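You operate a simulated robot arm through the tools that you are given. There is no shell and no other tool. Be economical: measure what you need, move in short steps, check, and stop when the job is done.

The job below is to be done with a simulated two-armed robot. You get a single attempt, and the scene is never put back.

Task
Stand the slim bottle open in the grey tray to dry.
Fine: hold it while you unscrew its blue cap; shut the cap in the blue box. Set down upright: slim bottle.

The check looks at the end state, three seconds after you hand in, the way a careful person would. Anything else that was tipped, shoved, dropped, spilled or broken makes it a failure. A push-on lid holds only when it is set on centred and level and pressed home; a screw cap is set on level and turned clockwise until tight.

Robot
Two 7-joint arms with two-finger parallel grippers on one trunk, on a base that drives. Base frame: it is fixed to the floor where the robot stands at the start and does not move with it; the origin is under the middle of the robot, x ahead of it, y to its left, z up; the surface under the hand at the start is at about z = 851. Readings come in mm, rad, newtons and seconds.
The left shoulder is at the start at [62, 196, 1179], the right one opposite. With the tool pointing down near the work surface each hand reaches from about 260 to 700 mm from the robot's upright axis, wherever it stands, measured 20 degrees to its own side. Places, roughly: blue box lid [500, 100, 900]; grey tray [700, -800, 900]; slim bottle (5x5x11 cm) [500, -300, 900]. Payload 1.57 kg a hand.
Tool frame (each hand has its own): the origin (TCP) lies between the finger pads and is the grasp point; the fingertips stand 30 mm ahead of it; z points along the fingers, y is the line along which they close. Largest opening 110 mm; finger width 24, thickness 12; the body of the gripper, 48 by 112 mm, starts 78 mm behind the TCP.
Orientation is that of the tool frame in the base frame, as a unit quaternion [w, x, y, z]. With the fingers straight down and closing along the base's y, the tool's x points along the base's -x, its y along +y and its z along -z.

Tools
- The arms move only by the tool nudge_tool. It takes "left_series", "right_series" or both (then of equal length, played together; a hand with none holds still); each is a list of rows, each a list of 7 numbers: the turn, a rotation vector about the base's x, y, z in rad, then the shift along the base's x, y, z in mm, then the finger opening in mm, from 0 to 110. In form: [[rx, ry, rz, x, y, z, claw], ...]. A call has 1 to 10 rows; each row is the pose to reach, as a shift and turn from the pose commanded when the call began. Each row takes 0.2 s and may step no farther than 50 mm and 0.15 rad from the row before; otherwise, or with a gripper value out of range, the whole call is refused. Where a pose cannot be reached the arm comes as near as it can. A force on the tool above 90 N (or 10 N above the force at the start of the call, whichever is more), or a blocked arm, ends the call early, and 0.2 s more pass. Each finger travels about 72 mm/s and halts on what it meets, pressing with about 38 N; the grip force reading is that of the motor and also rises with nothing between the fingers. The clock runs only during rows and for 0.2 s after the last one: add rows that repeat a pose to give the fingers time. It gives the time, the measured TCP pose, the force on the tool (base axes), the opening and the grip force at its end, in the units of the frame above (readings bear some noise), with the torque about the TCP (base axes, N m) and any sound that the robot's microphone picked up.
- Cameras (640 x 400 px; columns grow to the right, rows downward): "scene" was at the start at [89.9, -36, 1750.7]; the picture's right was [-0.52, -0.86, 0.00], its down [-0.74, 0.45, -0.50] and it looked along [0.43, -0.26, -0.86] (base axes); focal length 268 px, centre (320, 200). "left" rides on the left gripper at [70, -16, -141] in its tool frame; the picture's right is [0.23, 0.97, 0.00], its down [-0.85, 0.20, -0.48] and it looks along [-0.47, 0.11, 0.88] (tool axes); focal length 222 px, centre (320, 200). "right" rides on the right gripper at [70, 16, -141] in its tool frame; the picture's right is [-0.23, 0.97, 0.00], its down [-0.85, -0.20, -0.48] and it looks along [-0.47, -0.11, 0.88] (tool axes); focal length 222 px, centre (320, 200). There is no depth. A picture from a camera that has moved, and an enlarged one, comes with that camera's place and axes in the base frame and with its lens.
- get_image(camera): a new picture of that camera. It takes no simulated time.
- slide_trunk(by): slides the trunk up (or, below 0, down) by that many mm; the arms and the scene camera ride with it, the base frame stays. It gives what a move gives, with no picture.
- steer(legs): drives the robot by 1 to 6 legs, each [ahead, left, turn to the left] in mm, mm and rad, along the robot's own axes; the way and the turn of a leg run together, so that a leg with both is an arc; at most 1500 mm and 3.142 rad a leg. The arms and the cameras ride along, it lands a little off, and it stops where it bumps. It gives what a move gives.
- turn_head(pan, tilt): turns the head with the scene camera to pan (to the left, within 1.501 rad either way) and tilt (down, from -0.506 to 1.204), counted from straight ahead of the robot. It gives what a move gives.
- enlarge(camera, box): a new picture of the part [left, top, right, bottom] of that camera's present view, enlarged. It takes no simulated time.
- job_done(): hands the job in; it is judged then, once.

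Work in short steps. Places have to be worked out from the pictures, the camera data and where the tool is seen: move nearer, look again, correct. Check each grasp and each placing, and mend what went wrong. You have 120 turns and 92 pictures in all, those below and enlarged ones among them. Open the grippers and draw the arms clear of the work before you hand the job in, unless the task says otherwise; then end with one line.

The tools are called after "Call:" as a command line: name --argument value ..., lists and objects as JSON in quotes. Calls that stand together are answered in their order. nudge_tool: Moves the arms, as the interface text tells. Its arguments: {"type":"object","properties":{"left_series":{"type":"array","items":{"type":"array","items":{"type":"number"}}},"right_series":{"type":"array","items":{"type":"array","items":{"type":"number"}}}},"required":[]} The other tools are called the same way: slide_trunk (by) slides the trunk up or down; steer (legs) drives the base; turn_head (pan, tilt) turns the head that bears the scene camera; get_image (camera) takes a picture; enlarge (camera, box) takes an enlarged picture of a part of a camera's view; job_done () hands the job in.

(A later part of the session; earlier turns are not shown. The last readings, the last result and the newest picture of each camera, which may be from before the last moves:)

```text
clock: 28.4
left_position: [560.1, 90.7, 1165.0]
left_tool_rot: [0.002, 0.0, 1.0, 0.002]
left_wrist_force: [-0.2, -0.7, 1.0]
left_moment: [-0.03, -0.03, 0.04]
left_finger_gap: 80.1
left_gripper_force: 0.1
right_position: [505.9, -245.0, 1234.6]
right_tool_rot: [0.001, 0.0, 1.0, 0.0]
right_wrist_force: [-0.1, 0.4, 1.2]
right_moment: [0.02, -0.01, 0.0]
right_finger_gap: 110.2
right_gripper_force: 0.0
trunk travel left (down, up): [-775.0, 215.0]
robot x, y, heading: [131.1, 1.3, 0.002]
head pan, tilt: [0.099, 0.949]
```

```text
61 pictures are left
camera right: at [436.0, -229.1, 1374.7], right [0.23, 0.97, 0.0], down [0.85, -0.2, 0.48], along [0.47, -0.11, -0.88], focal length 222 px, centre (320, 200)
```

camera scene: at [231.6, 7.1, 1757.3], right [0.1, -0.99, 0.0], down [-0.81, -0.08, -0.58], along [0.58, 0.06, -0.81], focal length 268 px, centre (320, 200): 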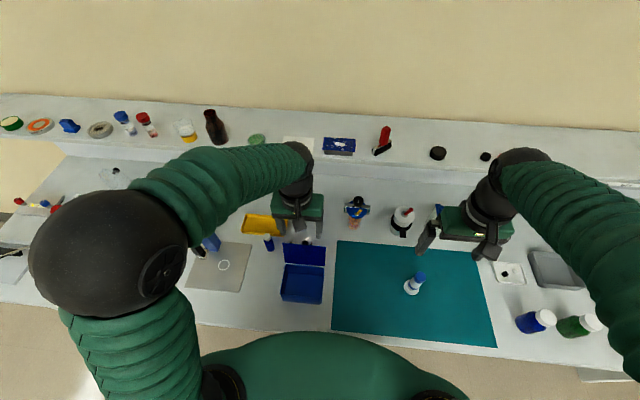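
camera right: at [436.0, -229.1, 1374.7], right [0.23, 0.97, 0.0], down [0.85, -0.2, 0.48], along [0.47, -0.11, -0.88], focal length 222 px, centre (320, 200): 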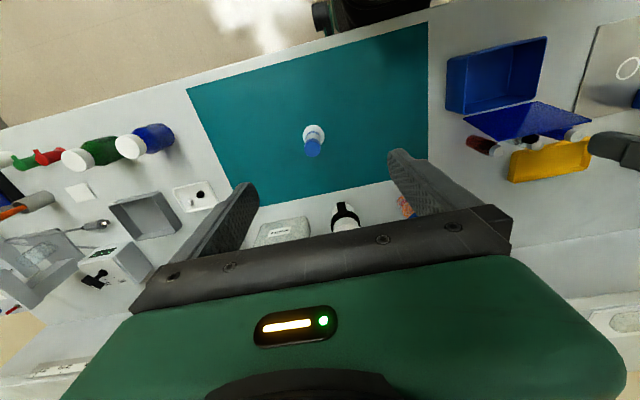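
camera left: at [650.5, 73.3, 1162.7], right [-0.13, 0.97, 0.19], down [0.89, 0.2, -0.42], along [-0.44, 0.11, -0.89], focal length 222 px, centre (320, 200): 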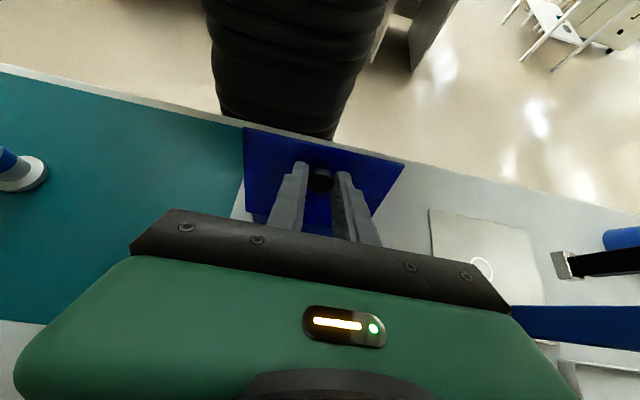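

The box stands open and the grey tray shows near (660,-775). The bottle axis is near (546,-269): slim body z≈898–940, cap about 942–962. I back off 60 mm for elbow room, then turn the right hand for a slanted side grasp (35° below horizontal, pointing forward and left).

Call:
steer --legs '[[-60, 0, 0]]'

Call:
nudge_tool --right_series '[[0, -0.137, 0, 0, -15, -20, 80], [0, -0.274, 0, 0, -30, -40, 70], [0, -0.411, 0, 0, -45, -60, 60], [0, -0.548, 0, 0, -60, -80, 60], [0, -0.685, 0, 0, -75, -100, 60], [0, -0.822, 0, 0, -85, -110, 60], [0, -0.96, 0, 0, -95, -115, 60]]'

Call:
nudge_tool --right_series '[[0, 0, 0.13, 0, 0, 0, 60], [0, 0, 0.26, 0, 0, 0, 60], [0, 0, 0.39, 0, 0, 0, 60], [0, 0, 0.52, 0, 0, 0, 60], [0, 0, 0.65, 0, 0, 0, 60], [0, 0, 0.785, 0, 0, 0, 60]]'

Call:
get_image --camera "scene"

```text
clock: 29.4
left_position: [514.0, 90.6, 1159.9]
left_tool_rot: [-0.007, -0.002, 1.0, 0.003]
left_wrist_force: [0.0, -0.1, 0.0]
left_moment: [-0.03, 0.06, 0.0]
left_finger_gap: 79.8
left_gripper_force: 0.0
right_position: [459.6, -244.7, 1229.0]
right_tool_rot: [-0.005, 0.0, 1.0, 0.0]
right_wrist_force: [0.7, 0.7, -0.3]
right_moment: [0.03, 0.05, 0.01]
right_finger_gap: 109.9
right_gripper_force: 0.0
trunk travel left (down, up): [-775.0, 215.0]
robot x, y, heading: [68.5, -0.2, -0.0]
head pan, tilt: [0.099, 0.949]
```

```text
clock: 31.0
left_position: [502.1, 88.3, 1166.2]
left_tool_rot: [0.001, -0.001, 1.0, 0.004]
left_wrist_force: [-0.3, -0.5, 0.1]
left_moment: [-0.01, 0.02, 0.01]
left_finger_gap: 80.2
left_gripper_force: 0.0
right_position: [483.1, -391.5, 1113.8]
right_tool_rot: [0.463, 0.0, 0.887, 0.001]
right_wrist_force: [0.3, -1.1, -0.4]
right_moment: [-0.01, 0.01, -0.01]
right_finger_gap: 59.9
right_gripper_force: 0.1
right hand out of reach, approached as far as the arm can: row 4, 5, 6, 7
trunk travel left (down, up): [-775.0, 215.0]
robot x, y, heading: [70.5, -2.6, 0.001]
head pan, tilt: [0.099, 0.949]
```

```text
clock: 32.4
left_position: [502.2, 89.5, 1164.6]
left_tool_rot: [-0.001, -0.002, 1.0, 0.003]
left_wrist_force: [-0.1, 0.5, 0.2]
left_moment: [0.04, 0.0, -0.03]
left_finger_gap: 80.0
left_gripper_force: 0.1
right_position: [482.5, -389.9, 1113.0]
right_tool_rot: [0.428, -0.339, 0.819, 0.178]
right_wrist_force: [-0.6, -0.5, 0.2]
right_moment: [-0.02, -0.01, 0.01]
right_finger_gap: 60.1
right_gripper_force: 0.0
trunk travel left (down, up): [-775.0, 215.0]
robot x, y, heading: [72.1, -0.8, 0.003]
head pan, tilt: [0.099, 0.949]
```

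```text
60 pictures are left
camera scene: at [175.8, 4.4, 1757.0], right [0.1, -0.99, 0.0], down [-0.81, -0.08, -0.58], along [0.58, 0.06, -0.81], focal length 268 px, centre (320, 200)
```

scene: 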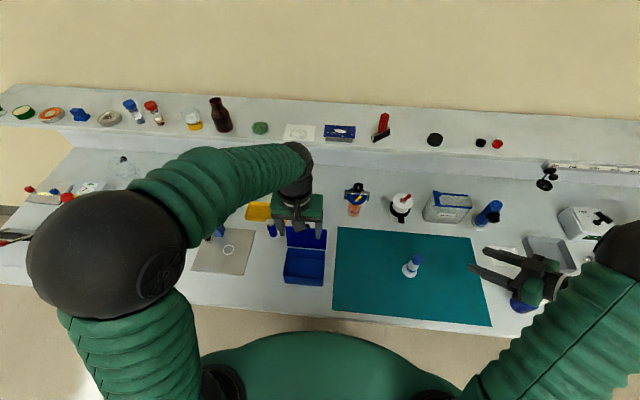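

The orientation is right. I descend to the pre-grasp point 100 mm back along the approach line.

Call:
nudge_tool --right_series '[[0, 0, 0, 1.5, 16, -35, 60], [0, 0, 0, 3, 32, -70, 60], [0, 0, 0, 4.5, 48, -105, 60], [0, 0, 0, 6, 63, -139, 60]]'

Call:
get_image --camera "scene"

Call:
get_image --camera "right"

```text
clock: 33.4
left_position: [501.4, 88.1, 1166.0]
left_tool_rot: [0.0, -0.001, 1.0, 0.002]
left_wrist_force: [-0.9, 0.1, -0.3]
left_moment: [-0.01, 0.0, -0.04]
left_finger_gap: 79.9
left_gripper_force: 0.1
right_position: [488.3, -326.3, 972.4]
right_tool_rot: [0.428, -0.339, 0.819, 0.178]
right_wrist_force: [-0.3, 0.1, -0.7]
right_moment: [0.01, 0.0, 0.02]
right_finger_gap: 60.0
right_gripper_force: 0.0
trunk travel left (down, up): [-775.0, 215.0]
robot x, y, heading: [72.9, -0.4, -0.003]
head pan, tilt: [0.099, 0.949]
```

```text
59 pictures are left
camera scene: at [175.1, 3.2, 1757.1], right [0.1, -0.99, 0.0], down [-0.81, -0.08, -0.58], along [0.58, 0.06, -0.81], focal length 268 px, centre (320, 200)
```

scene: 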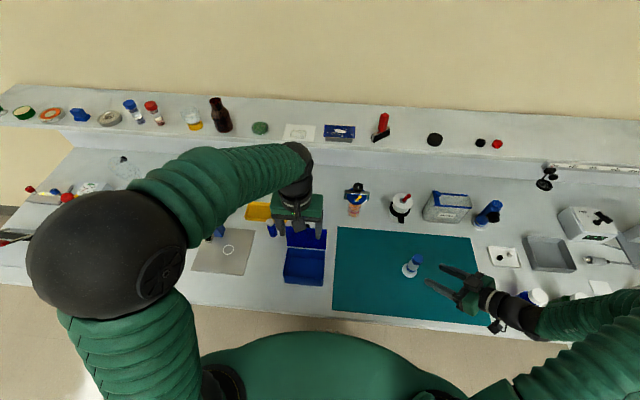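

```text
58 pictures are left
camera right: at [366.5, -425.6, 995.3], right [-0.6, 0.78, 0.19], down [0.21, -0.07, 0.98], along [0.77, 0.62, -0.12], focal length 222 px, centre (320, 200)
```

right: 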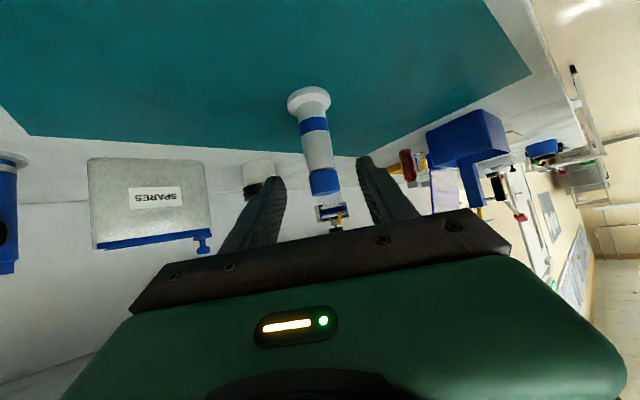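

The bottle lines up between the fingers and the grip zone (z 890–935) is clear. I advance along the approach line.

Call:
nudge_tool --right_series '[[0, 0, 0, 20, 19.5, -22, 60], [0, 0, 0, 40, 39, -44, 60], [0, 0, 0, 58, 57.3, -64, 60], [0, 0, 0, 58, 57.3, -64, 60]]'

Call:
get_image --camera "right"

Call:
enlarge --camera "scene" --box '[370, 220, 530, 340]'

```text
clock: 34.4
left_position: [502.6, 89.3, 1164.3]
left_tool_rot: [0.0, -0.002, 1.0, 0.003]
left_wrist_force: [0.3, -0.1, -0.4]
left_moment: [0.03, -0.01, -0.02]
left_finger_gap: 80.0
left_gripper_force: 0.1
right_position: [548.0, -267.0, 907.8]
right_tool_rot: [0.427, -0.339, 0.819, 0.177]
right_wrist_force: [0.1, -0.9, 0.3]
right_moment: [-0.02, -0.03, 0.0]
right_finger_gap: 60.0
right_gripper_force: 0.1
trunk travel left (down, up): [-775.0, 215.0]
robot x, y, heading: [71.8, 1.1, 0.001]
head pan, tilt: [0.099, 0.949]
```

```text
57 pictures are left
camera right: at [426.0, -367.1, 931.0], right [-0.6, 0.78, 0.19], down [0.21, -0.07, 0.98], along [0.77, 0.62, -0.12], focal length 222 px, centre (320, 200)
```

right: 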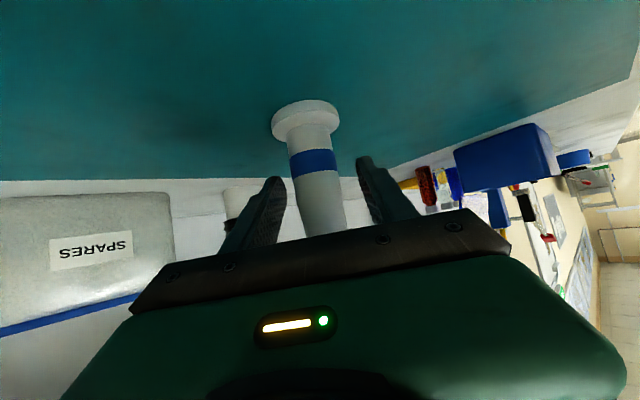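

```text
3.33 times, centred on (450, 280) of scene
camera zoom: at [175.8, 4.5, 1757.0], right [0.1, -0.99, 0.0], down [-0.81, -0.08, -0.58], along [0.58, 0.06, -0.81], focal length 894 px, centre (-113, -67)
```

zoom: 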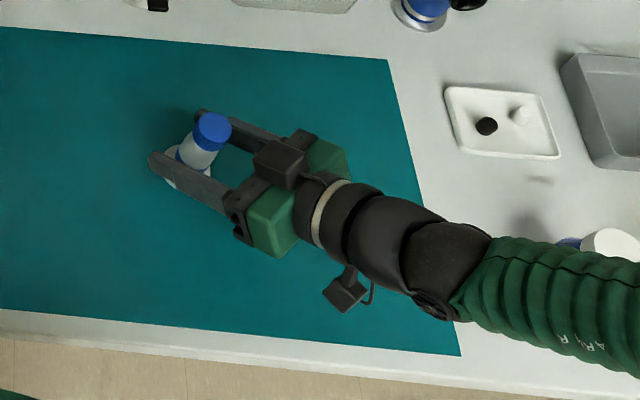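

The bottle is between the fingers; I close on its body.

Call:
nudge_tool --right_series '[[0, 0, 0, 0, 0, 0, 45], [0, 0, 0, 0, 0, 0, 25], [0, 0, 0, 0, 0, 0, 15], [0, 0, 0, 0, 0, 0, 15]]'

Call:
enlarge --camera "scene" --box '[370, 220, 530, 340]'

```text
clock: 35.4
left_position: [501.6, 89.1, 1163.3]
left_tool_rot: [-0.001, -0.003, 1.0, 0.003]
left_wrist_force: [-0.3, -0.2, -0.6]
left_moment: [0.0, -0.02, -0.02]
left_finger_gap: 80.1
left_gripper_force: 0.1
right_position: [547.7, -268.4, 908.1]
right_tool_rot: [0.428, -0.339, 0.819, 0.178]
right_wrist_force: [0.2, -0.6, 0.1]
right_moment: [0.03, -0.01, 0.01]
right_finger_gap: 28.9
right_gripper_force: 37.8
trunk travel left (down, up): [-775.0, 215.0]
robot x, y, heading: [71.4, -1.3, -0.001]
head pan, tilt: [0.099, 0.949]
```

```text
3.33 times, centred on (450, 280) of scene
camera zoom: at [175.7, 4.8, 1757.0], right [0.1, -0.99, 0.0], down [-0.81, -0.08, -0.58], along [0.58, 0.06, -0.81], focal length 894 px, centre (-113, -67)
```

zoom: 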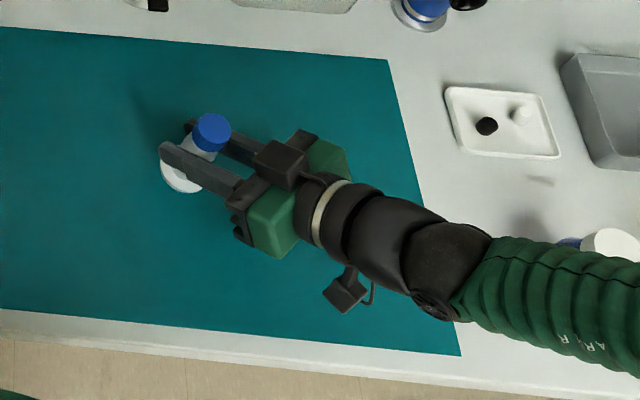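

Held firmly (28.9 mm). I lift the bottle 100 mm and bring it nearer the middle so the left hand can reach the cap.

Call:
nudge_tool --right_series '[[0, 0, 0, 0, 0, 30, 15], [0, 0, 0, 0, 10, 65, 15], [0, 0, 0, -5, 40, 90, 15], [0, 0, 0, -10, 80, 100, 15], [0, 0, 0, -18, 118, 100, 15]]'

Call:
nudge_tool --left_series '[[0, 0, 0, 5, -45, 5, 80], [0, 0, 0, 10, -90, 10, 80], [0, 0, 0, 15, -135, 10, 70], [0, 0, 0, 20, -180, 10, 60], [0, 0, 0, 24, -215, 10, 60]]'

Call:
get_image --camera "scene"

Call:
get_image --camera "left"

```text
clock: 36.6
left_position: [503.7, 90.1, 1164.3]
left_tool_rot: [-0.001, -0.002, 1.0, 0.002]
left_wrist_force: [0.1, -0.6, -0.5]
left_moment: [-0.03, -0.03, 0.0]
left_finger_gap: 79.9
left_gripper_force: 0.0
right_position: [529.9, -152.6, 1009.5]
right_tool_rot: [0.427, -0.339, 0.819, 0.178]
right_wrist_force: [0.7, -0.2, -1.4]
right_moment: [-0.01, -0.01, 0.0]
right_finger_gap: 28.8
right_gripper_force: 37.6
trunk travel left (down, up): [-775.0, 215.0]
robot x, y, heading: [68.6, -0.8, -0.003]
head pan, tilt: [0.099, 0.949]
```

```text
clock: 38.0
left_position: [549.8, -100.9, 1214.3]
left_tool_rot: [0.031, -0.033, 0.999, -0.018]
left_wrist_force: [-0.4, -0.4, 0.1]
left_moment: [0.01, -0.03, -0.03]
left_finger_gap: 60.1
left_gripper_force: 0.1
right_position: [527.5, -150.5, 1010.2]
right_tool_rot: [0.427, -0.339, 0.819, 0.176]
right_wrist_force: [-0.1, -0.4, -1.5]
right_moment: [-0.02, -0.02, -0.03]
right_finger_gap: 28.7
right_gripper_force: 37.6
trunk travel left (down, up): [-775.0, 215.0]
robot x, y, heading: [72.7, -0.6, 0.0]
head pan, tilt: [0.099, 0.949]
stopped in row 5 (left hand): the arm was blocked; the commanded pose is now the measured one
```

```text
54 pictures are left
camera scene: at [176.0, 4.6, 1757.8], right [0.1, -0.99, 0.0], down [-0.81, -0.08, -0.58], along [0.58, 0.06, -0.81], focal length 268 px, centre (320, 200)
```

scene: 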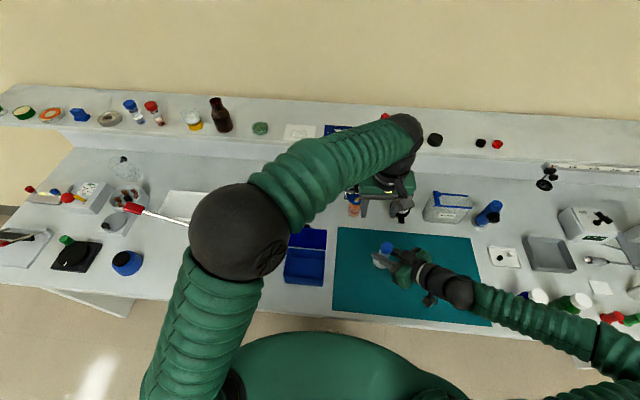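

```text
53 pictures are left
camera left: at [471.3, -116.9, 1351.4], right [-0.29, 0.96, -0.05], down [0.81, 0.27, 0.52], along [0.51, 0.11, -0.85], focal length 222 px, centre (320, 200)
```

left: 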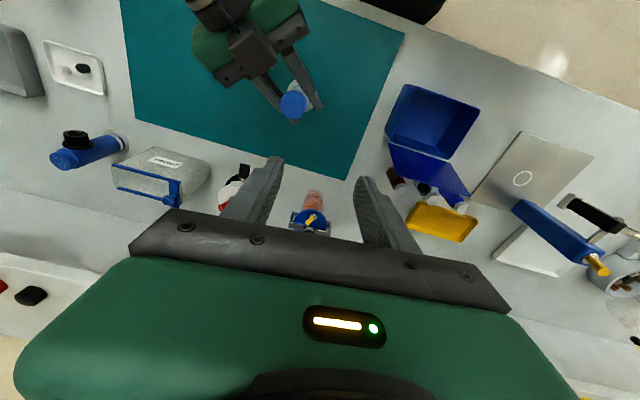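

The left arm was blocked crossing over so far. I move it back and bring the bottle farther left to meet it.

Call:
nudge_tool --left_series '[[0.018, 0.031, -0.033, -5, 35, 0, 60], [0.036, 0.062, -0.066, -12, 75, -5, 60], [0.036, 0.062, -0.066, -20, 110, -10, 60]]' --right_series '[[0, 0, 0, 0, 30, 0, 15], [0, 0, 0, 0, 65, -5, 15], [0, 0, 0, 0, 100, -10, 15]]'

Call:
get_image --camera "left"

```text
clock: 38.8
left_position: [524.8, 4.8, 1200.1]
left_tool_rot: [-0.001, 0.01, 1.0, -0.002]
left_wrist_force: [0.0, 0.7, -0.4]
left_moment: [-0.02, 0.01, 0.01]
left_finger_gap: 60.0
left_gripper_force: 0.0
right_position: [529.9, -46.6, 1000.7]
right_tool_rot: [0.427, -0.341, 0.819, 0.176]
right_wrist_force: [0.5, -0.4, -0.2]
right_moment: [-0.02, -0.02, 0.01]
right_finger_gap: 28.6
right_gripper_force: 37.6
trunk travel left (down, up): [-775.0, 215.0]
robot x, y, heading: [69.9, 4.1, -0.002]
head pan, tilt: [0.099, 0.949]
```

```text
52 pictures are left
camera left: at [455.0, -9.6, 1342.1], right [-0.21, 0.98, 0.0], down [0.86, 0.19, 0.47], along [0.46, 0.1, -0.88], focal length 222 px, centre (320, 200)
```

left: 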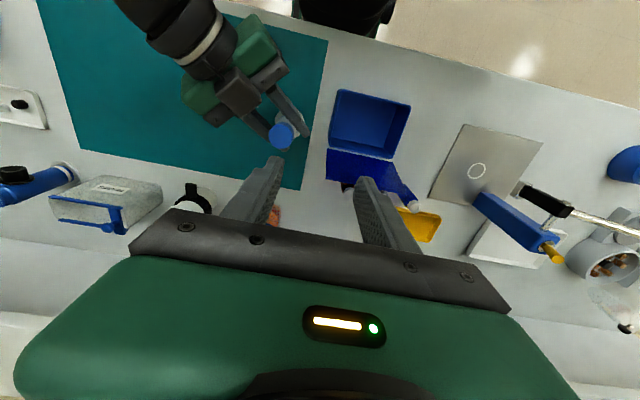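

The bottle is now at about (529,-46) with the cap at z≈1031–1053. I place the left hand over the cap, turned a little, and look before lowering.

Call:
nudge_tool --left_series '[[0, 0, 0.05, 1, -18, -25, 44], [0, 0, 0.1, 3, -36, -55, 44], [0, 0, 0.1, 3, -51, -85, 44]]'

Call:
get_image --camera "left"

Call:
enlarge --camera "scene" --box '[290, 190, 450, 310]'

```text
clock: 39.6
left_position: [525.8, -50.2, 1113.9]
left_tool_rot: [-0.002, -0.04, 0.999, -0.001]
left_wrist_force: [0.7, -1.1, 0.8]
left_moment: [0.0, 0.0, 0.0]
left_finger_gap: 44.1
left_gripper_force: 0.1
right_position: [530.9, -49.6, 1001.3]
right_tool_rot: [0.428, -0.34, 0.819, 0.177]
right_wrist_force: [0.0, -0.3, -1.3]
right_moment: [0.02, 0.01, -0.03]
right_finger_gap: 28.6
right_gripper_force: 37.9
trunk travel left (down, up): [-775.0, 215.0]
robot x, y, heading: [72.6, 0.9, 0.0]
head pan, tilt: [0.099, 0.949]
```

```text
51 pictures are left
camera left: at [458.3, -71.6, 1255.9], right [-0.31, 0.95, 0.0], down [0.84, 0.27, 0.48], along [0.45, 0.14, -0.88], focal length 222 px, centre (320, 200)
```

left: 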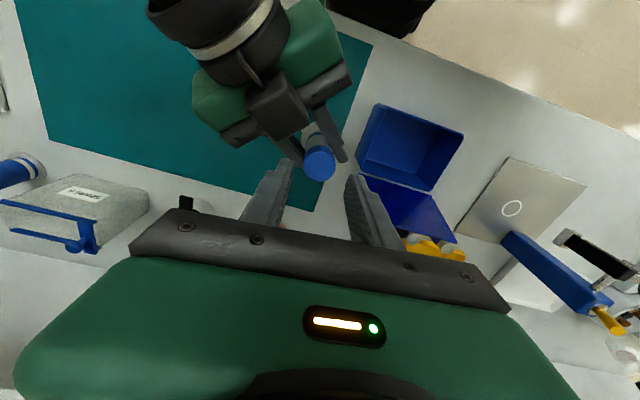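

```text
3.33 times, centred on (370, 250) of scene
camera zoom: at [177.2, 6.1, 1757.0], right [0.1, -0.99, 0.0], down [-0.81, -0.08, -0.58], along [0.58, 0.06, -0.81], focal length 894 px, centre (153, 33)
```

zoom: 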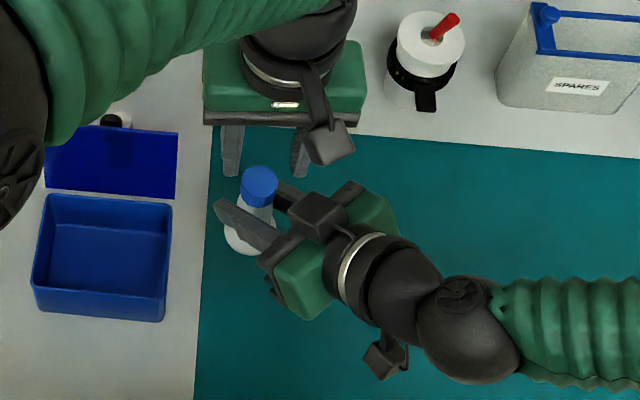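

The cap centre is at about (525,-52), beneath the left hand. I lower partway and check the clearance.

Call:
nudge_tool --left_series '[[0, 0, 0, 0, -1, -15, 44], [0, 0, 0, 0, -1, -32, 44]]'

Call:
enlarge --camera "left" --box '[220, 80, 420, 230]'

Call:
enlarge --camera "scene" --box '[290, 190, 450, 310]'

```text
clock: 40.2
left_position: [527.9, -54.4, 1082.3]
left_tool_rot: [-0.002, -0.041, 0.999, 0.0]
left_wrist_force: [-0.2, -0.5, -0.1]
left_moment: [0.01, -0.04, -0.02]
left_finger_gap: 43.8
left_gripper_force: 0.1
right_position: [529.5, -52.8, 1000.1]
right_tool_rot: [0.427, -0.339, 0.819, 0.178]
right_wrist_force: [0.0, 0.3, -1.4]
right_moment: [-0.02, 0.01, 0.01]
right_finger_gap: 28.5
right_gripper_force: 38.2
trunk travel left (down, up): [-775.0, 215.0]
robot x, y, heading: [71.9, -0.0, 0.006]
head pan, tilt: [0.099, 0.949]
```

```text
2.67 times, centred on (320, 155) of left
camera zoom: at [458.4, -75.2, 1224.3], right [-0.31, 0.95, 0.0], down [0.84, 0.27, 0.47], along [0.45, 0.15, -0.88], focal length 592 px, centre (320, 320)
```

zoom: 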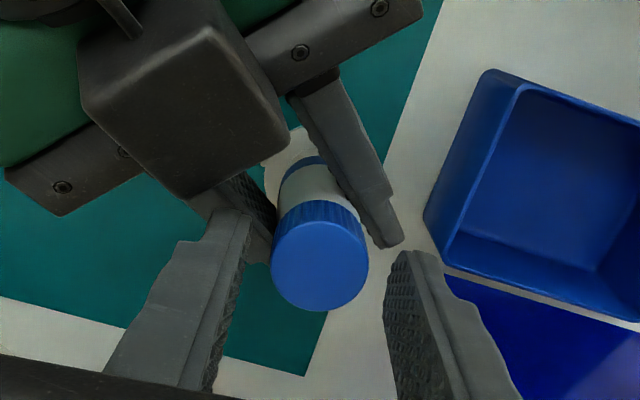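

```text
3.33 times, centred on (370, 250) of scene
camera zoom: at [177.6, 3.1, 1756.9], right [0.1, -0.99, 0.0], down [-0.81, -0.08, -0.58], along [0.58, 0.06, -0.81], focal length 894 px, centre (153, 33)
```

zoom: 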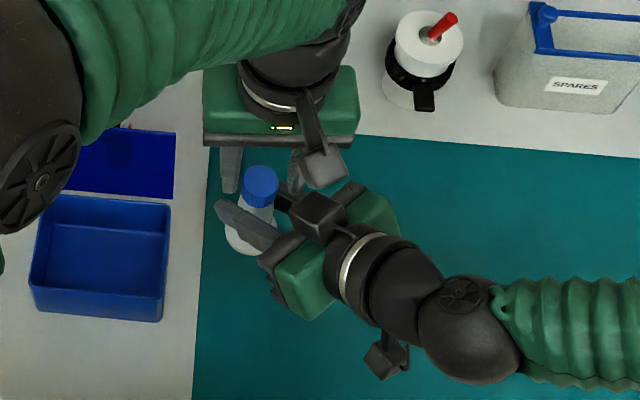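

Nicely centred. I lower to grip height (TCP z≈1068) and close on the cap.

Call:
nudge_tool --left_series '[[0, 0, 0, 0, 1.5, -7, 44], [0, 0, 0, 0, 1.5, -14, 44], [0, 0, 0, 0, 1.5, -14, 30], [0, 0, 0, 0, 1.5, -14, 15], [0, 0, 0, 0, 1.5, -14, 15]]'

Call:
enlarge --camera "left" --box '[220, 80, 420, 230]'

```text
clock: 41.4
left_position: [527.3, -51.2, 1071.0]
left_tool_rot: [-0.002, -0.041, 0.999, -0.002]
left_wrist_force: [-2.5, -9.5, -0.1]
left_moment: [-0.37, 0.05, -0.02]
left_finger_gap: 28.9
left_gripper_force: 38.1
right_position: [530.7, -51.3, 1000.7]
right_tool_rot: [0.428, -0.339, 0.819, 0.177]
right_wrist_force: [1.3, 9.7, -1.1]
right_moment: [-0.32, 0.08, 0.01]
right_finger_gap: 28.9
right_gripper_force: 38.0
trunk travel left (down, up): [-775.0, 215.0]
robot x, y, heading: [71.3, 0.9, -0.001]
head pan, tilt: [0.099, 0.949]
```

```text
2.67 times, centred on (320, 155) of left
camera zoom: at [458.2, -72.0, 1212.9], right [-0.31, 0.95, 0.0], down [0.84, 0.27, 0.47], along [0.45, 0.14, -0.88], focal length 592 px, centre (320, 320)
```

zoom: 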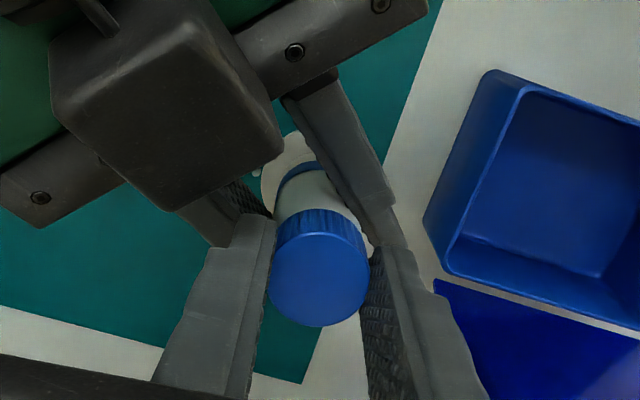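

Cap gripped (28.9 mm). I start turning it counter-clockwise and watch the moment.

Call:
nudge_tool --left_series '[[0, 0, 0.14, 0, -1, 0, 12], [0, 0, 0.28, 0, -1, 0, 12], [0, 0, 0.42, 0, -1, 0, 12], [0, 0, 0.56, 0, -1, 0.3, 12]]'

Call:
enlarge --camera "left" --box '[220, 80, 420, 230]'

```text
clock: 42.4
left_position: [538.0, -36.9, 1077.3]
left_tool_rot: [0.0, -0.339, 0.941, -0.008]
left_wrist_force: [-9.6, -29.3, -14.2]
left_moment: [-1.42, 0.83, -0.01]
left_finger_gap: 29.1
left_gripper_force: 37.8
right_position: [529.3, -50.1, 1003.5]
right_tool_rot: [0.428, -0.341, 0.818, 0.179]
right_wrist_force: [9.5, 29.9, 13.8]
right_moment: [-0.61, -0.24, 0.19]
right_finger_gap: 29.7
right_gripper_force: 38.2
trunk travel left (down, up): [-775.0, 215.0]
robot x, y, heading: [70.1, 1.2, 0.003]
head pan, tilt: [0.099, 0.949]
```

```text
2.67 times, centred on (320, 155) of left
camera zoom: at [493.7, -90.5, 1219.7], right [-0.8, 0.61, -0.01], down [0.53, 0.71, 0.47], along [0.29, 0.37, -0.88], focal length 592 px, centre (320, 320)
```

zoom: 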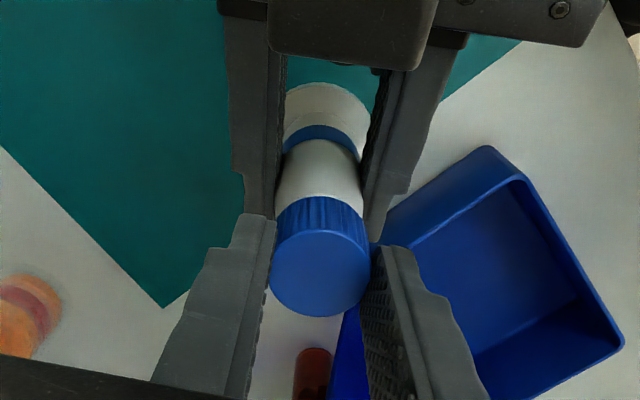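

The left hand was pushed about 18 mm off, most likely its elbow meeting the chest in this crossed posture. I let go of the cap, rise, and will shift the workplace farther left and forward of the robot.

Call:
nudge_tool --left_series '[[0, 0, 0, 0, 0, 0, 30], [0, 0, 0, 0, 0, 0, 44], [0, 0, 0, 0, 0, 0, 44]]'

Call:
get_image --camera "scene"

Call:
get_image --camera "left"

```text
clock: 43.4
left_position: [543.5, -24.1, 1074.2]
left_tool_rot: [0.002, -0.348, 0.937, -0.003]
left_wrist_force: [2.7, -0.5, -0.9]
left_moment: [0.03, -0.06, 0.09]
left_finger_gap: 45.6
left_gripper_force: 1.1
right_position: [528.3, -50.5, 999.6]
right_tool_rot: [0.427, -0.34, 0.819, 0.177]
right_wrist_force: [-2.9, -0.9, -0.9]
right_moment: [-0.03, -0.14, 0.0]
right_finger_gap: 28.8
right_gripper_force: 38.3
trunk travel left (down, up): [-775.0, 215.0]
robot x, y, heading: [73.5, -2.0, 0.001]
head pan, tilt: [0.099, 0.949]
stopped in row 3 (left hand): the arm was blocked; the commanded pose is now the measured one
```

```text
45 pictures are left
camera scene: at [176.6, 5.1, 1755.7], right [0.1, -0.99, 0.0], down [-0.81, -0.08, -0.58], along [0.58, 0.06, -0.81], focal length 268 px, centre (320, 200)
```

scene: 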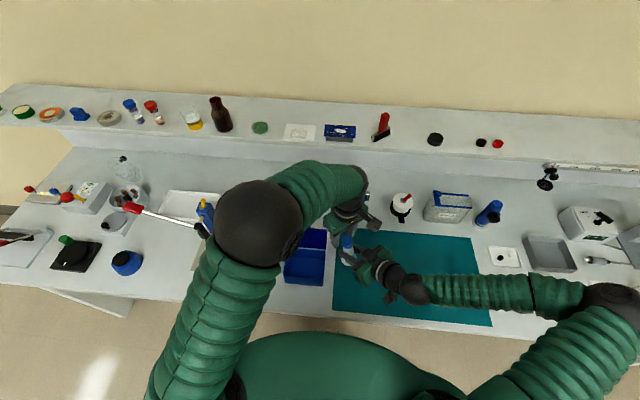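

```text
44 pictures are left
camera left: at [499.0, -80.3, 1215.9], right [-0.81, 0.59, -0.01], down [0.51, 0.71, 0.48], along [0.29, 0.38, -0.88], focal length 222 px, centre (320, 200)
```

left: 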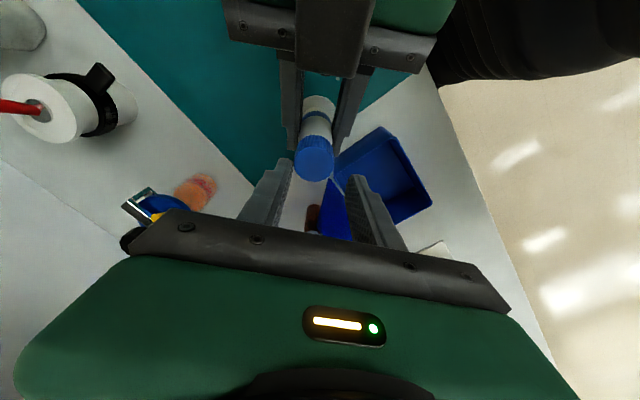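

The bottle is still fine in the right hand. I raise the left hand, and swing the right hand about the bottle so it holds from the right side. Then the left hand can work in its more natural clockwise-turned range.

Call:
nudge_tool --left_series '[[0, 0, 0, 0, 0, 40, 50], [0, 0, 0, -5, 20, 80, 50], [0, 0, -0.14, -10, 60, 100, 50], [0, 0, -0.28, -10, 80, 100, 50], [0, 0, -0.42, -15, 80, 100, 50], [0, 0, -0.56, -15, 80, 100, 50]]'

Call:
nudge_tool --right_series '[[0, 0, 0.14, 0, 0, 0, 12], [0, 0, 0.28, 0, 0, 0, 12], [0, 0, 0.42, 0, 0, 0, 12], [0, 0, 0.56, 0, 0, 0, 12], [0, 0, 0.7, 0, 0, 0, 12], [0, 0, 0.84, 0, 0, 0, 12], [0, 0, 0.95, 0, 0, 0, 12]]'

Call:
get_image --camera "scene"

```text
clock: 44.8
left_position: [524.4, 49.8, 1175.4]
left_tool_rot: [0.0, -0.066, 0.998, -0.003]
left_wrist_force: [0.1, -1.0, -0.1]
left_moment: [0.01, -0.03, 0.0]
left_finger_gap: 50.0
left_gripper_force: 0.1
right_position: [529.0, -52.9, 1000.8]
right_tool_rot: [0.429, -0.338, 0.819, 0.176]
right_wrist_force: [0.7, 0.0, -0.6]
right_moment: [0.0, -0.02, 0.0]
right_finger_gap: 28.9
right_gripper_force: 38.8
trunk travel left (down, up): [-775.0, 215.0]
robot x, y, heading: [75.8, 1.3, -0.003]
head pan, tilt: [0.099, 0.949]
```

```text
clock: 46.4
left_position: [527.3, 50.9, 1174.3]
left_tool_rot: [0.0, -0.068, 0.998, -0.004]
left_wrist_force: [-0.7, -0.1, -0.1]
left_moment: [-0.02, 0.02, -0.01]
left_finger_gap: 49.7
left_gripper_force: 0.0
right_position: [528.9, -51.4, 1000.0]
right_tool_rot: [-0.3, 0.677, -0.572, -0.353]
right_wrist_force: [-0.4, 0.3, -0.6]
right_moment: [-0.01, 0.02, 0.03]
right_finger_gap: 29.0
right_gripper_force: 37.6
trunk travel left (down, up): [-775.0, 215.0]
robot x, y, heading: [71.5, 0.4, -0.001]
head pan, tilt: [0.099, 0.949]
```

```text
43 pictures are left
camera scene: at [177.8, 6.1, 1756.9], right [0.1, -0.99, 0.0], down [-0.81, -0.08, -0.58], along [0.58, 0.06, -0.81], focal length 268 px, centre (320, 200)
```

scene: 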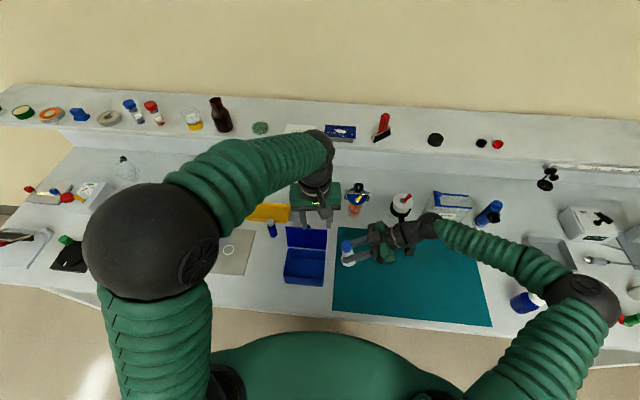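

The right hand now holds from the right side. I turn the left hand clockwise above the bottle to test that range.

Call:
nudge_tool --left_series '[[0, 0, -0.15, 0, 0, 0, 50], [0, 0, -0.3, 0, 0, 0, 50], [0, 0, -0.45, 0, 0, 0, 50], [0, 0, -0.6, 0, 0, 0, 50], [0, 0, -0.75, 0, -15, 0, 50], [0, 0, -0.9, 0, -30, 0, 50], [0, 0, -1.05, 0, -50, 0, 46], [0, 0, -1.2, 0, -70, 0, 46], [0, 0, -1.35, 0, -90, -20, 46], [0, 0, -1.5, 0, -102, -50, 46]]'

Call:
get_image --camera "left"

Call:
enlarge --camera "scene" --box '[270, 160, 470, 310]'

```text
clock: 48.6
left_position: [524.5, -51.0, 1124.8]
left_tool_rot: [-0.004, 0.631, 0.776, -0.003]
left_wrist_force: [0.0, 0.5, -0.2]
left_moment: [0.01, 0.0, 0.02]
left_finger_gap: 45.9
left_gripper_force: 0.1
right_position: [529.8, -52.3, 1000.0]
right_tool_rot: [-0.301, 0.675, -0.573, -0.353]
right_wrist_force: [0.7, 0.0, -0.1]
right_moment: [-0.05, -0.03, -0.01]
right_finger_gap: 28.9
right_gripper_force: 37.9
trunk travel left (down, up): [-775.0, 215.0]
robot x, y, heading: [71.2, -4.3, -0.001]
head pan, tilt: [0.099, 0.949]
```

```text
42 pictures are left
camera left: at [495.3, 13.7, 1267.1], right [0.91, 0.42, -0.01], down [0.37, -0.8, 0.48], along [0.19, -0.44, -0.88], focal length 222 px, centre (320, 200)
```

left: 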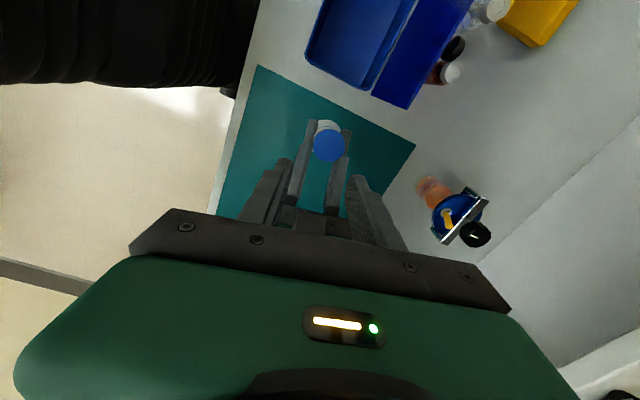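

```text
2.67 times, centred on (370, 235) of scene
camera zoom: at [178.5, 4.1, 1756.9], right [0.1, -0.99, 0.0], down [-0.81, -0.08, -0.58], along [0.58, 0.06, -0.81], focal length 716 px, centre (187, 107)
```

zoom: 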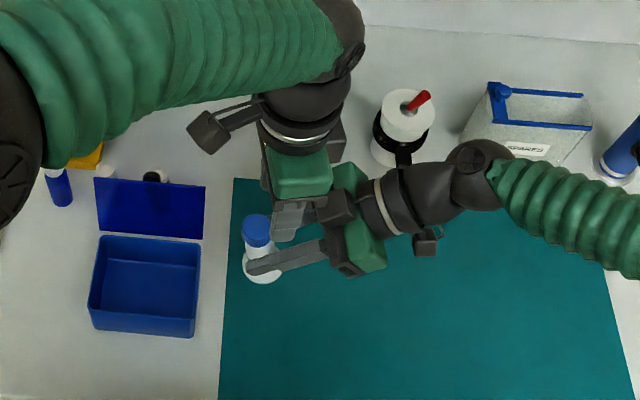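

The range works. But the cap now seems about 17 mm toward +y of where it should be, so the bottle may have tilted in the grip. I check with the right camera and a closer scene view.

Call:
get_image --camera "right"

Call:
enlarge --camera "scene" --box '[320, 220, 400, 280]'

```text
40 pictures are left
camera right: at [539.2, -209.1, 1023.3], right [-0.98, -0.03, 0.18], down [0.18, 0.13, 0.98], along [-0.05, 0.99, -0.12], focal length 222 px, centre (320, 200)
```

right: 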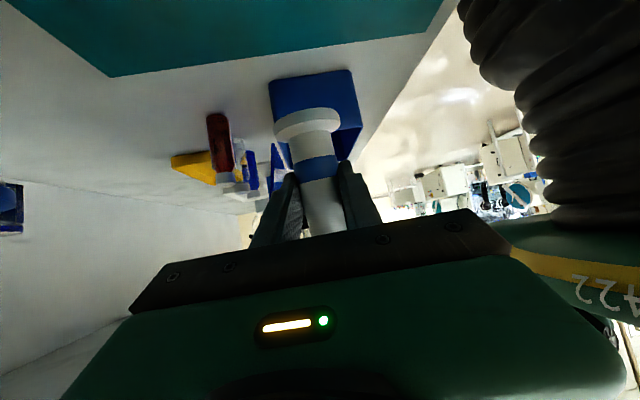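

```text
6.67 times, centred on (360, 250) of scene
camera zoom: at [178.5, 4.1, 1756.9], right [0.1, -0.99, 0.0], down [-0.81, -0.08, -0.58], along [0.58, 0.06, -0.81], focal length 1789 px, centre (53, -133)
```

zoom: 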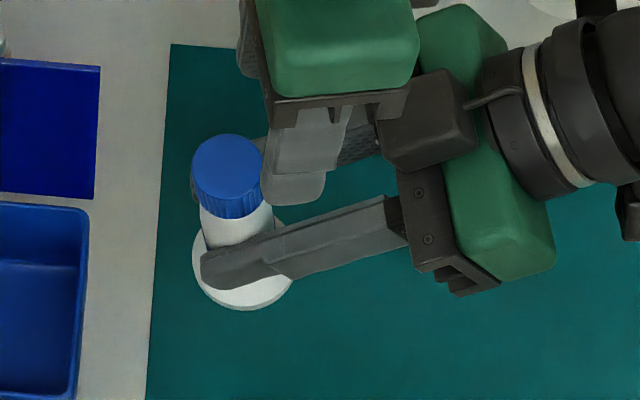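

The bottle leans about 0.155 rad toward +y. I turn the right hand about x by that much to set it upright again, then check.

Call:
nudge_tool --right_series '[[0.08, 0, 0, 0, 0, 0, 12], [0.155, 0, 0, 0, 0, 0, 12]]'

Call:
enlarge --camera "scene" --box '[320, 220, 400, 280]'

Call:
enlarge --camera "left" --box '[220, 80, 420, 230]'

```text
clock: 49.2
left_position: [524.6, -50.0, 1125.0]
left_tool_rot: [-0.004, 0.631, 0.776, -0.004]
left_wrist_force: [-0.3, 0.7, 0.0]
left_moment: [0.02, -0.03, -0.02]
left_finger_gap: 46.0
left_gripper_force: 0.1
right_position: [529.6, -50.7, 1000.3]
right_tool_rot: [-0.353, 0.65, -0.544, -0.396]
right_wrist_force: [-0.2, -0.1, -1.6]
right_moment: [0.01, 0.02, 0.04]
right_finger_gap: 29.2
right_gripper_force: 37.9
trunk travel left (down, up): [-775.0, 215.0]
robot x, y, heading: [69.5, -1.3, -0.001]
head pan, tilt: [0.099, 0.949]
```

```text
6.67 times, centred on (360, 250) of scene
camera zoom: at [177.7, 3.9, 1756.9], right [0.1, -0.99, 0.0], down [-0.81, -0.08, -0.58], along [0.58, 0.06, -0.81], focal length 1789 px, centre (53, -133)
```

zoom: 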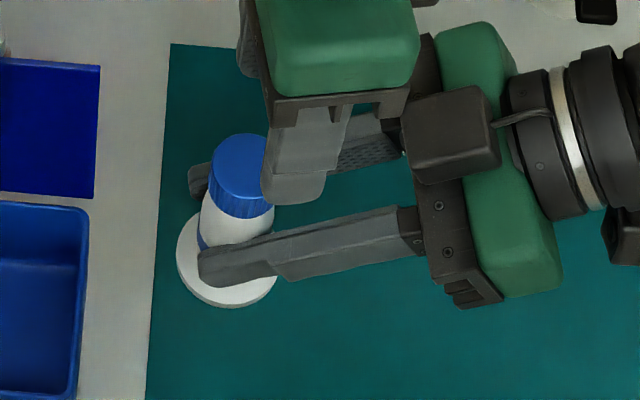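

```text
2.67 times, centred on (320, 155) of left
camera zoom: at [494.7, 13.5, 1267.4], right [0.91, 0.42, -0.01], down [0.38, -0.8, 0.48], along [0.19, -0.43, -0.88], focal length 592 px, centre (320, 320)
```

zoom: 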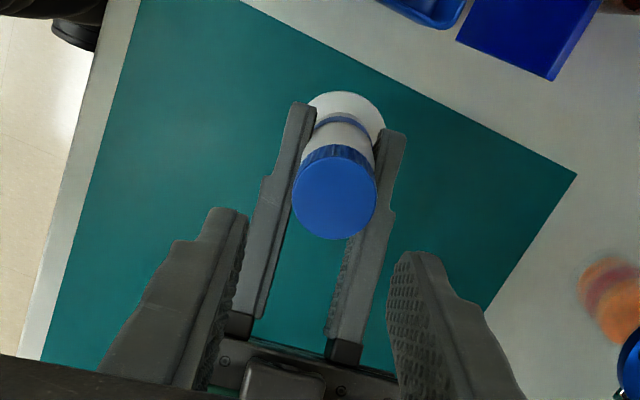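

Upright again, with the cap at about (526,-42). I shift the left hand over it, lower to the cap and close.

Call:
nudge_tool --left_series '[[0, 0, 0, 1, 6.5, -20, 46], [0, 0, 0, 1, 6.5, -40, 46], [0, 0, 0, 1, 6.5, -54, 46]]'

Call:
enlarge --camera "left" --box '[220, 80, 420, 230]'

```text
clock: 50.0
left_position: [524.2, -45.3, 1071.8]
left_tool_rot: [-0.003, 0.631, 0.776, -0.005]
left_wrist_force: [0.4, -0.1, -0.8]
left_moment: [0.01, 0.02, -0.05]
left_finger_gap: 46.1
left_gripper_force: 0.1
right_position: [529.2, -52.4, 1000.5]
right_tool_rot: [-0.353, 0.65, -0.544, -0.396]
right_wrist_force: [0.1, 0.0, -1.3]
right_moment: [-0.03, 0.01, 0.0]
right_finger_gap: 29.2
right_gripper_force: 37.7
trunk travel left (down, up): [-775.0, 215.0]
robot x, y, heading: [75.5, -0.2, 0.001]
head pan, tilt: [0.099, 0.949]
```

```text
2.67 times, centred on (320, 155) of left
camera zoom: at [494.9, 20.3, 1213.9], right [0.91, 0.42, -0.01], down [0.38, -0.8, 0.48], along [0.19, -0.44, -0.88], focal length 592 px, centre (320, 320)
```

zoom: 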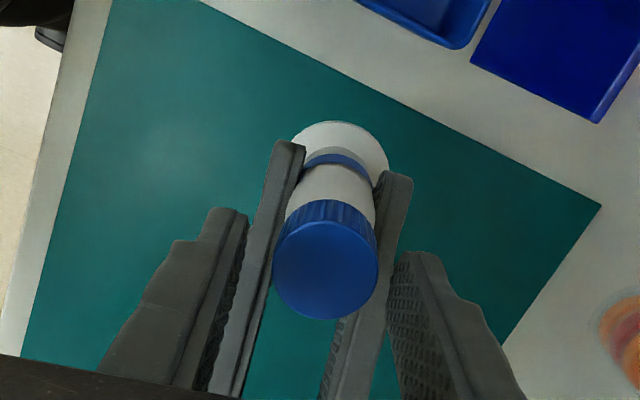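

Centred to about 2 mm. I make the small correction and close on the cap.

Call:
nudge_tool --left_series '[[0, 0, 0, 0.5, 1.7, 0, 40], [0, 0, 0, 0.5, 1.7, 0, 28], [0, 0, 0, 0.5, 1.7, 0, 12], [0, 0, 0, 0.5, 1.7, 0, 12]]'

Call:
nudge_tool --left_series '[[0, 0, 0.1, 0, 0, 0, 12], [0, 0, 0.2, 0, 0, 0, 12], [0, 0, 0.3, 0, 0, 0, 12]]'

```text
clock: 51.0
left_position: [525.0, -42.6, 1071.1]
left_tool_rot: [-0.003, 0.63, 0.776, -0.005]
left_wrist_force: [2.7, -0.3, -0.3]
left_moment: [0.01, -0.26, 0.0]
left_finger_gap: 27.8
left_gripper_force: 38.2
right_position: [528.5, -52.0, 1001.7]
right_tool_rot: [-0.351, 0.651, -0.544, -0.396]
right_wrist_force: [-2.0, 0.1, -0.8]
right_moment: [0.02, 0.06, 0.03]
right_finger_gap: 29.1
right_gripper_force: 37.8
trunk travel left (down, up): [-775.0, 215.0]
robot x, y, heading: [73.5, 0.8, 0.002]
head pan, tilt: [0.099, 0.949]
```

```text
clock: 51.8
left_position: [525.8, -42.4, 1072.5]
left_tool_rot: [-0.003, 0.507, 0.862, -0.004]
left_wrist_force: [0.9, 4.0, 1.0]
left_moment: [-0.26, -0.36, 0.01]
left_finger_gap: 28.1
left_gripper_force: 38.2
right_position: [529.8, -52.4, 1000.5]
right_tool_rot: [-0.353, 0.65, -0.544, -0.396]
right_wrist_force: [0.0, -3.9, -1.8]
right_moment: [0.53, 0.26, 0.0]
right_finger_gap: 29.0
right_gripper_force: 38.2
trunk travel left (down, up): [-775.0, 215.0]
robot x, y, heading: [70.8, 1.9, -0.002]
head pan, tilt: [0.099, 0.949]
```

The turn is smooth with hardly any load, so the cap seems to be turning. I continue this stroke.

Call:
nudge_tool --left_series '[[0, 0, 0.13, 0, 0, 0.1, 12], [0, 0, 0.26, 0, 0, 0.2, 12], [0, 0, 0.39, 0, 0, 0.3, 12], [0, 0, 0.52, 0, 0, 0.4, 12], [0, 0, 0.65, 0, 0, 0.5, 12], [0, 0, 0.78, 0, 0, 0.6, 12], [0, 0, 0.9, 0, 0, 0.7, 12]]'

Call:
enlarge --camera "left" --box '[220, 80, 420, 230]'

```text
clock: 53.4
left_position: [527.1, -43.5, 1071.7]
left_tool_rot: [0.0, 0.081, 0.997, -0.005]
left_wrist_force: [1.3, 5.0, 1.3]
left_moment: [0.08, -0.27, 0.01]
left_finger_gap: 27.4
left_gripper_force: 37.6
right_position: [527.9, -51.2, 1001.7]
right_tool_rot: [-0.352, 0.651, -0.544, -0.396]
right_wrist_force: [-1.8, -5.6, -2.1]
right_moment: [0.28, 0.1, 0.02]
right_finger_gap: 29.1
right_gripper_force: 38.3
trunk travel left (down, up): [-775.0, 215.0]
robot x, y, heading: [72.6, -0.7, 0.001]
head pan, tilt: [0.099, 0.949]
```

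```text
2.67 times, centred on (320, 155) of left
camera zoom: at [453.8, -46.5, 1213.3], right [-0.07, 1.0, -0.01], down [0.88, 0.06, 0.48], along [0.48, 0.03, -0.88], focal length 592 px, centre (320, 320)
```

zoom: 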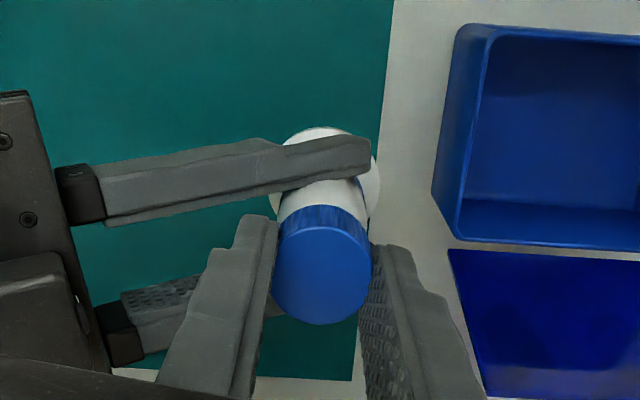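

That's 1.2 rad in this stroke. I test with a gentle 4 mm lift whether it's already free.

Call:
nudge_tool --left_series '[[0, 0, 0, 0, 0, 2, 12], [0, 0, 0, 0, 0, 4, 12], [0, 0, 0, 0, 0, 4, 12]]'

```text
clock: 54.2
left_position: [526.2, -42.4, 1076.1]
left_tool_rot: [-0.002, 0.082, 0.997, -0.003]
left_wrist_force: [9.3, 4.5, -22.2]
left_moment: [0.27, -0.61, 0.01]
left_finger_gap: 27.7
left_gripper_force: 38.0
right_position: [528.1, -50.6, 1002.1]
right_tool_rot: [-0.352, 0.651, -0.543, -0.398]
right_wrist_force: [-9.0, -6.4, 20.2]
right_moment: [0.38, 0.04, 0.06]
right_finger_gap: 28.8
right_gripper_force: 38.3
trunk travel left (down, up): [-775.0, 215.0]
robot x, y, heading: [68.1, -0.9, 0.002]
head pan, tilt: [0.099, 0.949]
```

Still threaded. I go back down, release, turn back for a second stroke and regrip.

Call:
nudge_tool --left_series '[[0, 0, 0, 0, 0, -4, 12], [0, 0, 0, 0, 0, -4, 28], [0, 0, 0, 0, 0, -4, 44], [0, 0, 0, 0, 0, -4, 44]]'

Call:
nudge_tool --left_series '[[0, 0, -0.14, 0, 0, 0, 44], [0, 0, -0.28, 0, 0, 0, 44], [0, 0, -0.42, 0, 0, 0, 44], [0, 0, -0.56, 0, 0, 0, 44], [0, 0, -0.7, 0, 0, 0, 44], [0, 0, -0.84, 0, 0, 0, 44], [0, 0, -0.98, 0, 0, 0, 44], [0, 0, -1.12, 0, 0, 0, 44], [0, 0, -1.26, 0, 0, 0, 44], [0, 0, -1.36, 0, 0, 0, 44]]'

Call:
enlarge --camera "left" --box '[220, 80, 420, 230]'

```text
clock: 55.2
left_position: [526.3, -42.9, 1071.4]
left_tool_rot: [-0.001, 0.081, 0.997, -0.005]
left_wrist_force: [0.7, 0.1, 0.0]
left_moment: [-0.02, 0.0, 0.01]
left_finger_gap: 43.8
left_gripper_force: 0.0
right_position: [528.0, -51.8, 1001.4]
right_tool_rot: [-0.352, 0.651, -0.544, -0.395]
right_wrist_force: [-0.9, 1.0, -0.8]
right_moment: [-0.01, 0.01, -0.01]
right_finger_gap: 29.0
right_gripper_force: 37.6
trunk travel left (down, up): [-775.0, 215.0]
robot x, y, heading: [68.3, 2.7, 0.002]
head pan, tilt: [0.099, 0.949]
```

```text
clock: 57.4
left_position: [526.0, -42.9, 1072.8]
left_tool_rot: [-0.003, 0.692, 0.722, -0.004]
left_wrist_force: [0.0, -0.1, -0.2]
left_moment: [0.02, 0.0, 0.01]
left_finger_gap: 43.9
left_gripper_force: 0.1
right_position: [529.3, -52.3, 1000.9]
right_tool_rot: [-0.352, 0.651, -0.543, -0.396]
right_wrist_force: [0.7, -1.1, -1.5]
right_moment: [-0.02, 0.02, 0.02]
right_finger_gap: 29.1
right_gripper_force: 37.9
trunk travel left (down, up): [-775.0, 215.0]
robot x, y, heading: [73.8, -0.0, 0.002]
head pan, tilt: [0.099, 0.949]
```

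```text
2.67 times, centred on (320, 155) of left
camera zoom: at [507.5, 25.9, 1214.6], right [0.96, 0.27, -0.01], down [0.24, -0.85, 0.48], along [0.12, -0.46, -0.88], focal length 592 px, centre (320, 320)
```

zoom: 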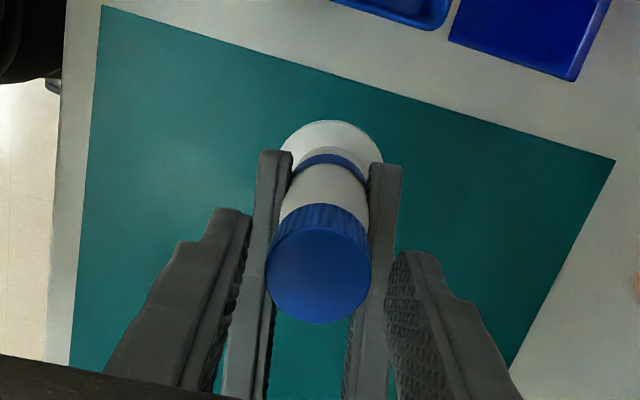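

Well centred. Regrip and make the second stroke of 1.4 rad.

Call:
nudge_tool --left_series '[[0, 0, 0, 0, 0, 0, 30], [0, 0, 0, 0, 0, 0, 12], [0, 0, 0, 0, 0, 0, 12]]'

Call:
nudge_tool --left_series '[[0, 0, 0.14, 0, 0, 0.1, 12], [0, 0, 0.28, 0, 0, 0.2, 12], [0, 0, 0.42, 0, 0, 0.3, 12], [0, 0, 0.56, 0, 0, 0.4, 12], [0, 0, 0.7, 0, 0, 0.5, 12], [0, 0, 0.84, 0, 0, 0.6, 12], [0, 0, 0.98, 0, 0, 0.7, 12], [0, 0, 1.12, 0, 0, 0.8, 12], [0, 0, 1.26, 0, 0, 0.9, 12], [0, 0, 1.4, 0, 0, 1, 12]]'

Call:
nudge_tool --left_series '[[0, 0, 0, 0, 0, 2, 12], [0, 0, 0, 0, 0, 4, 12], [0, 0, 0, 0, 0, 4, 12]]'

```text
clock: 58.2
left_position: [525.9, -43.3, 1072.6]
left_tool_rot: [-0.003, 0.69, 0.724, -0.004]
left_wrist_force: [-0.9, -0.3, 0.2]
left_moment: [0.02, -0.07, 0.03]
left_finger_gap: 28.3
left_gripper_force: 38.4
right_position: [529.3, -52.6, 1000.7]
right_tool_rot: [-0.352, 0.65, -0.545, -0.395]
right_wrist_force: [1.5, 0.4, -0.6]
right_moment: [-0.01, 0.23, 0.0]
right_finger_gap: 28.9
right_gripper_force: 38.7
trunk travel left (down, up): [-775.0, 215.0]
robot x, y, heading: [69.1, -2.5, 0.004]
head pan, tilt: [0.099, 0.949]
```

```text
clock: 60.4
left_position: [525.1, -42.6, 1072.1]
left_tool_rot: [-0.001, 0.061, 0.998, -0.004]
left_wrist_force: [3.0, -0.1, -0.8]
left_moment: [-0.04, -0.12, -0.01]
left_finger_gap: 28.4
left_gripper_force: 38.2
right_position: [528.0, -51.5, 1001.5]
right_tool_rot: [-0.353, 0.651, -0.543, -0.396]
right_wrist_force: [-3.5, 0.0, -0.2]
right_moment: [0.0, -0.13, 0.02]
right_finger_gap: 28.8
right_gripper_force: 37.8
trunk travel left (down, up): [-775.0, 215.0]
robot x, y, heading: [69.2, -0.7, 0.001]
head pan, tilt: [0.099, 0.949]
```

```text
clock: 61.2
left_position: [524.0, -43.8, 1077.3]
left_tool_rot: [-0.001, 0.062, 0.998, -0.004]
left_wrist_force: [2.3, 0.5, -1.8]
left_moment: [0.0, -0.05, 0.02]
left_finger_gap: 28.7
left_gripper_force: 38.3
right_position: [528.7, -50.6, 1001.4]
right_tool_rot: [-0.353, 0.65, -0.544, -0.396]
right_wrist_force: [-2.4, -0.7, 0.4]
right_moment: [0.04, -0.09, -0.01]
right_finger_gap: 29.1
right_gripper_force: 37.7
trunk travel left (down, up): [-775.0, 215.0]
robot x, y, heading: [70.0, 0.8, 0.004]
head pan, tilt: [0.099, 0.949]
```

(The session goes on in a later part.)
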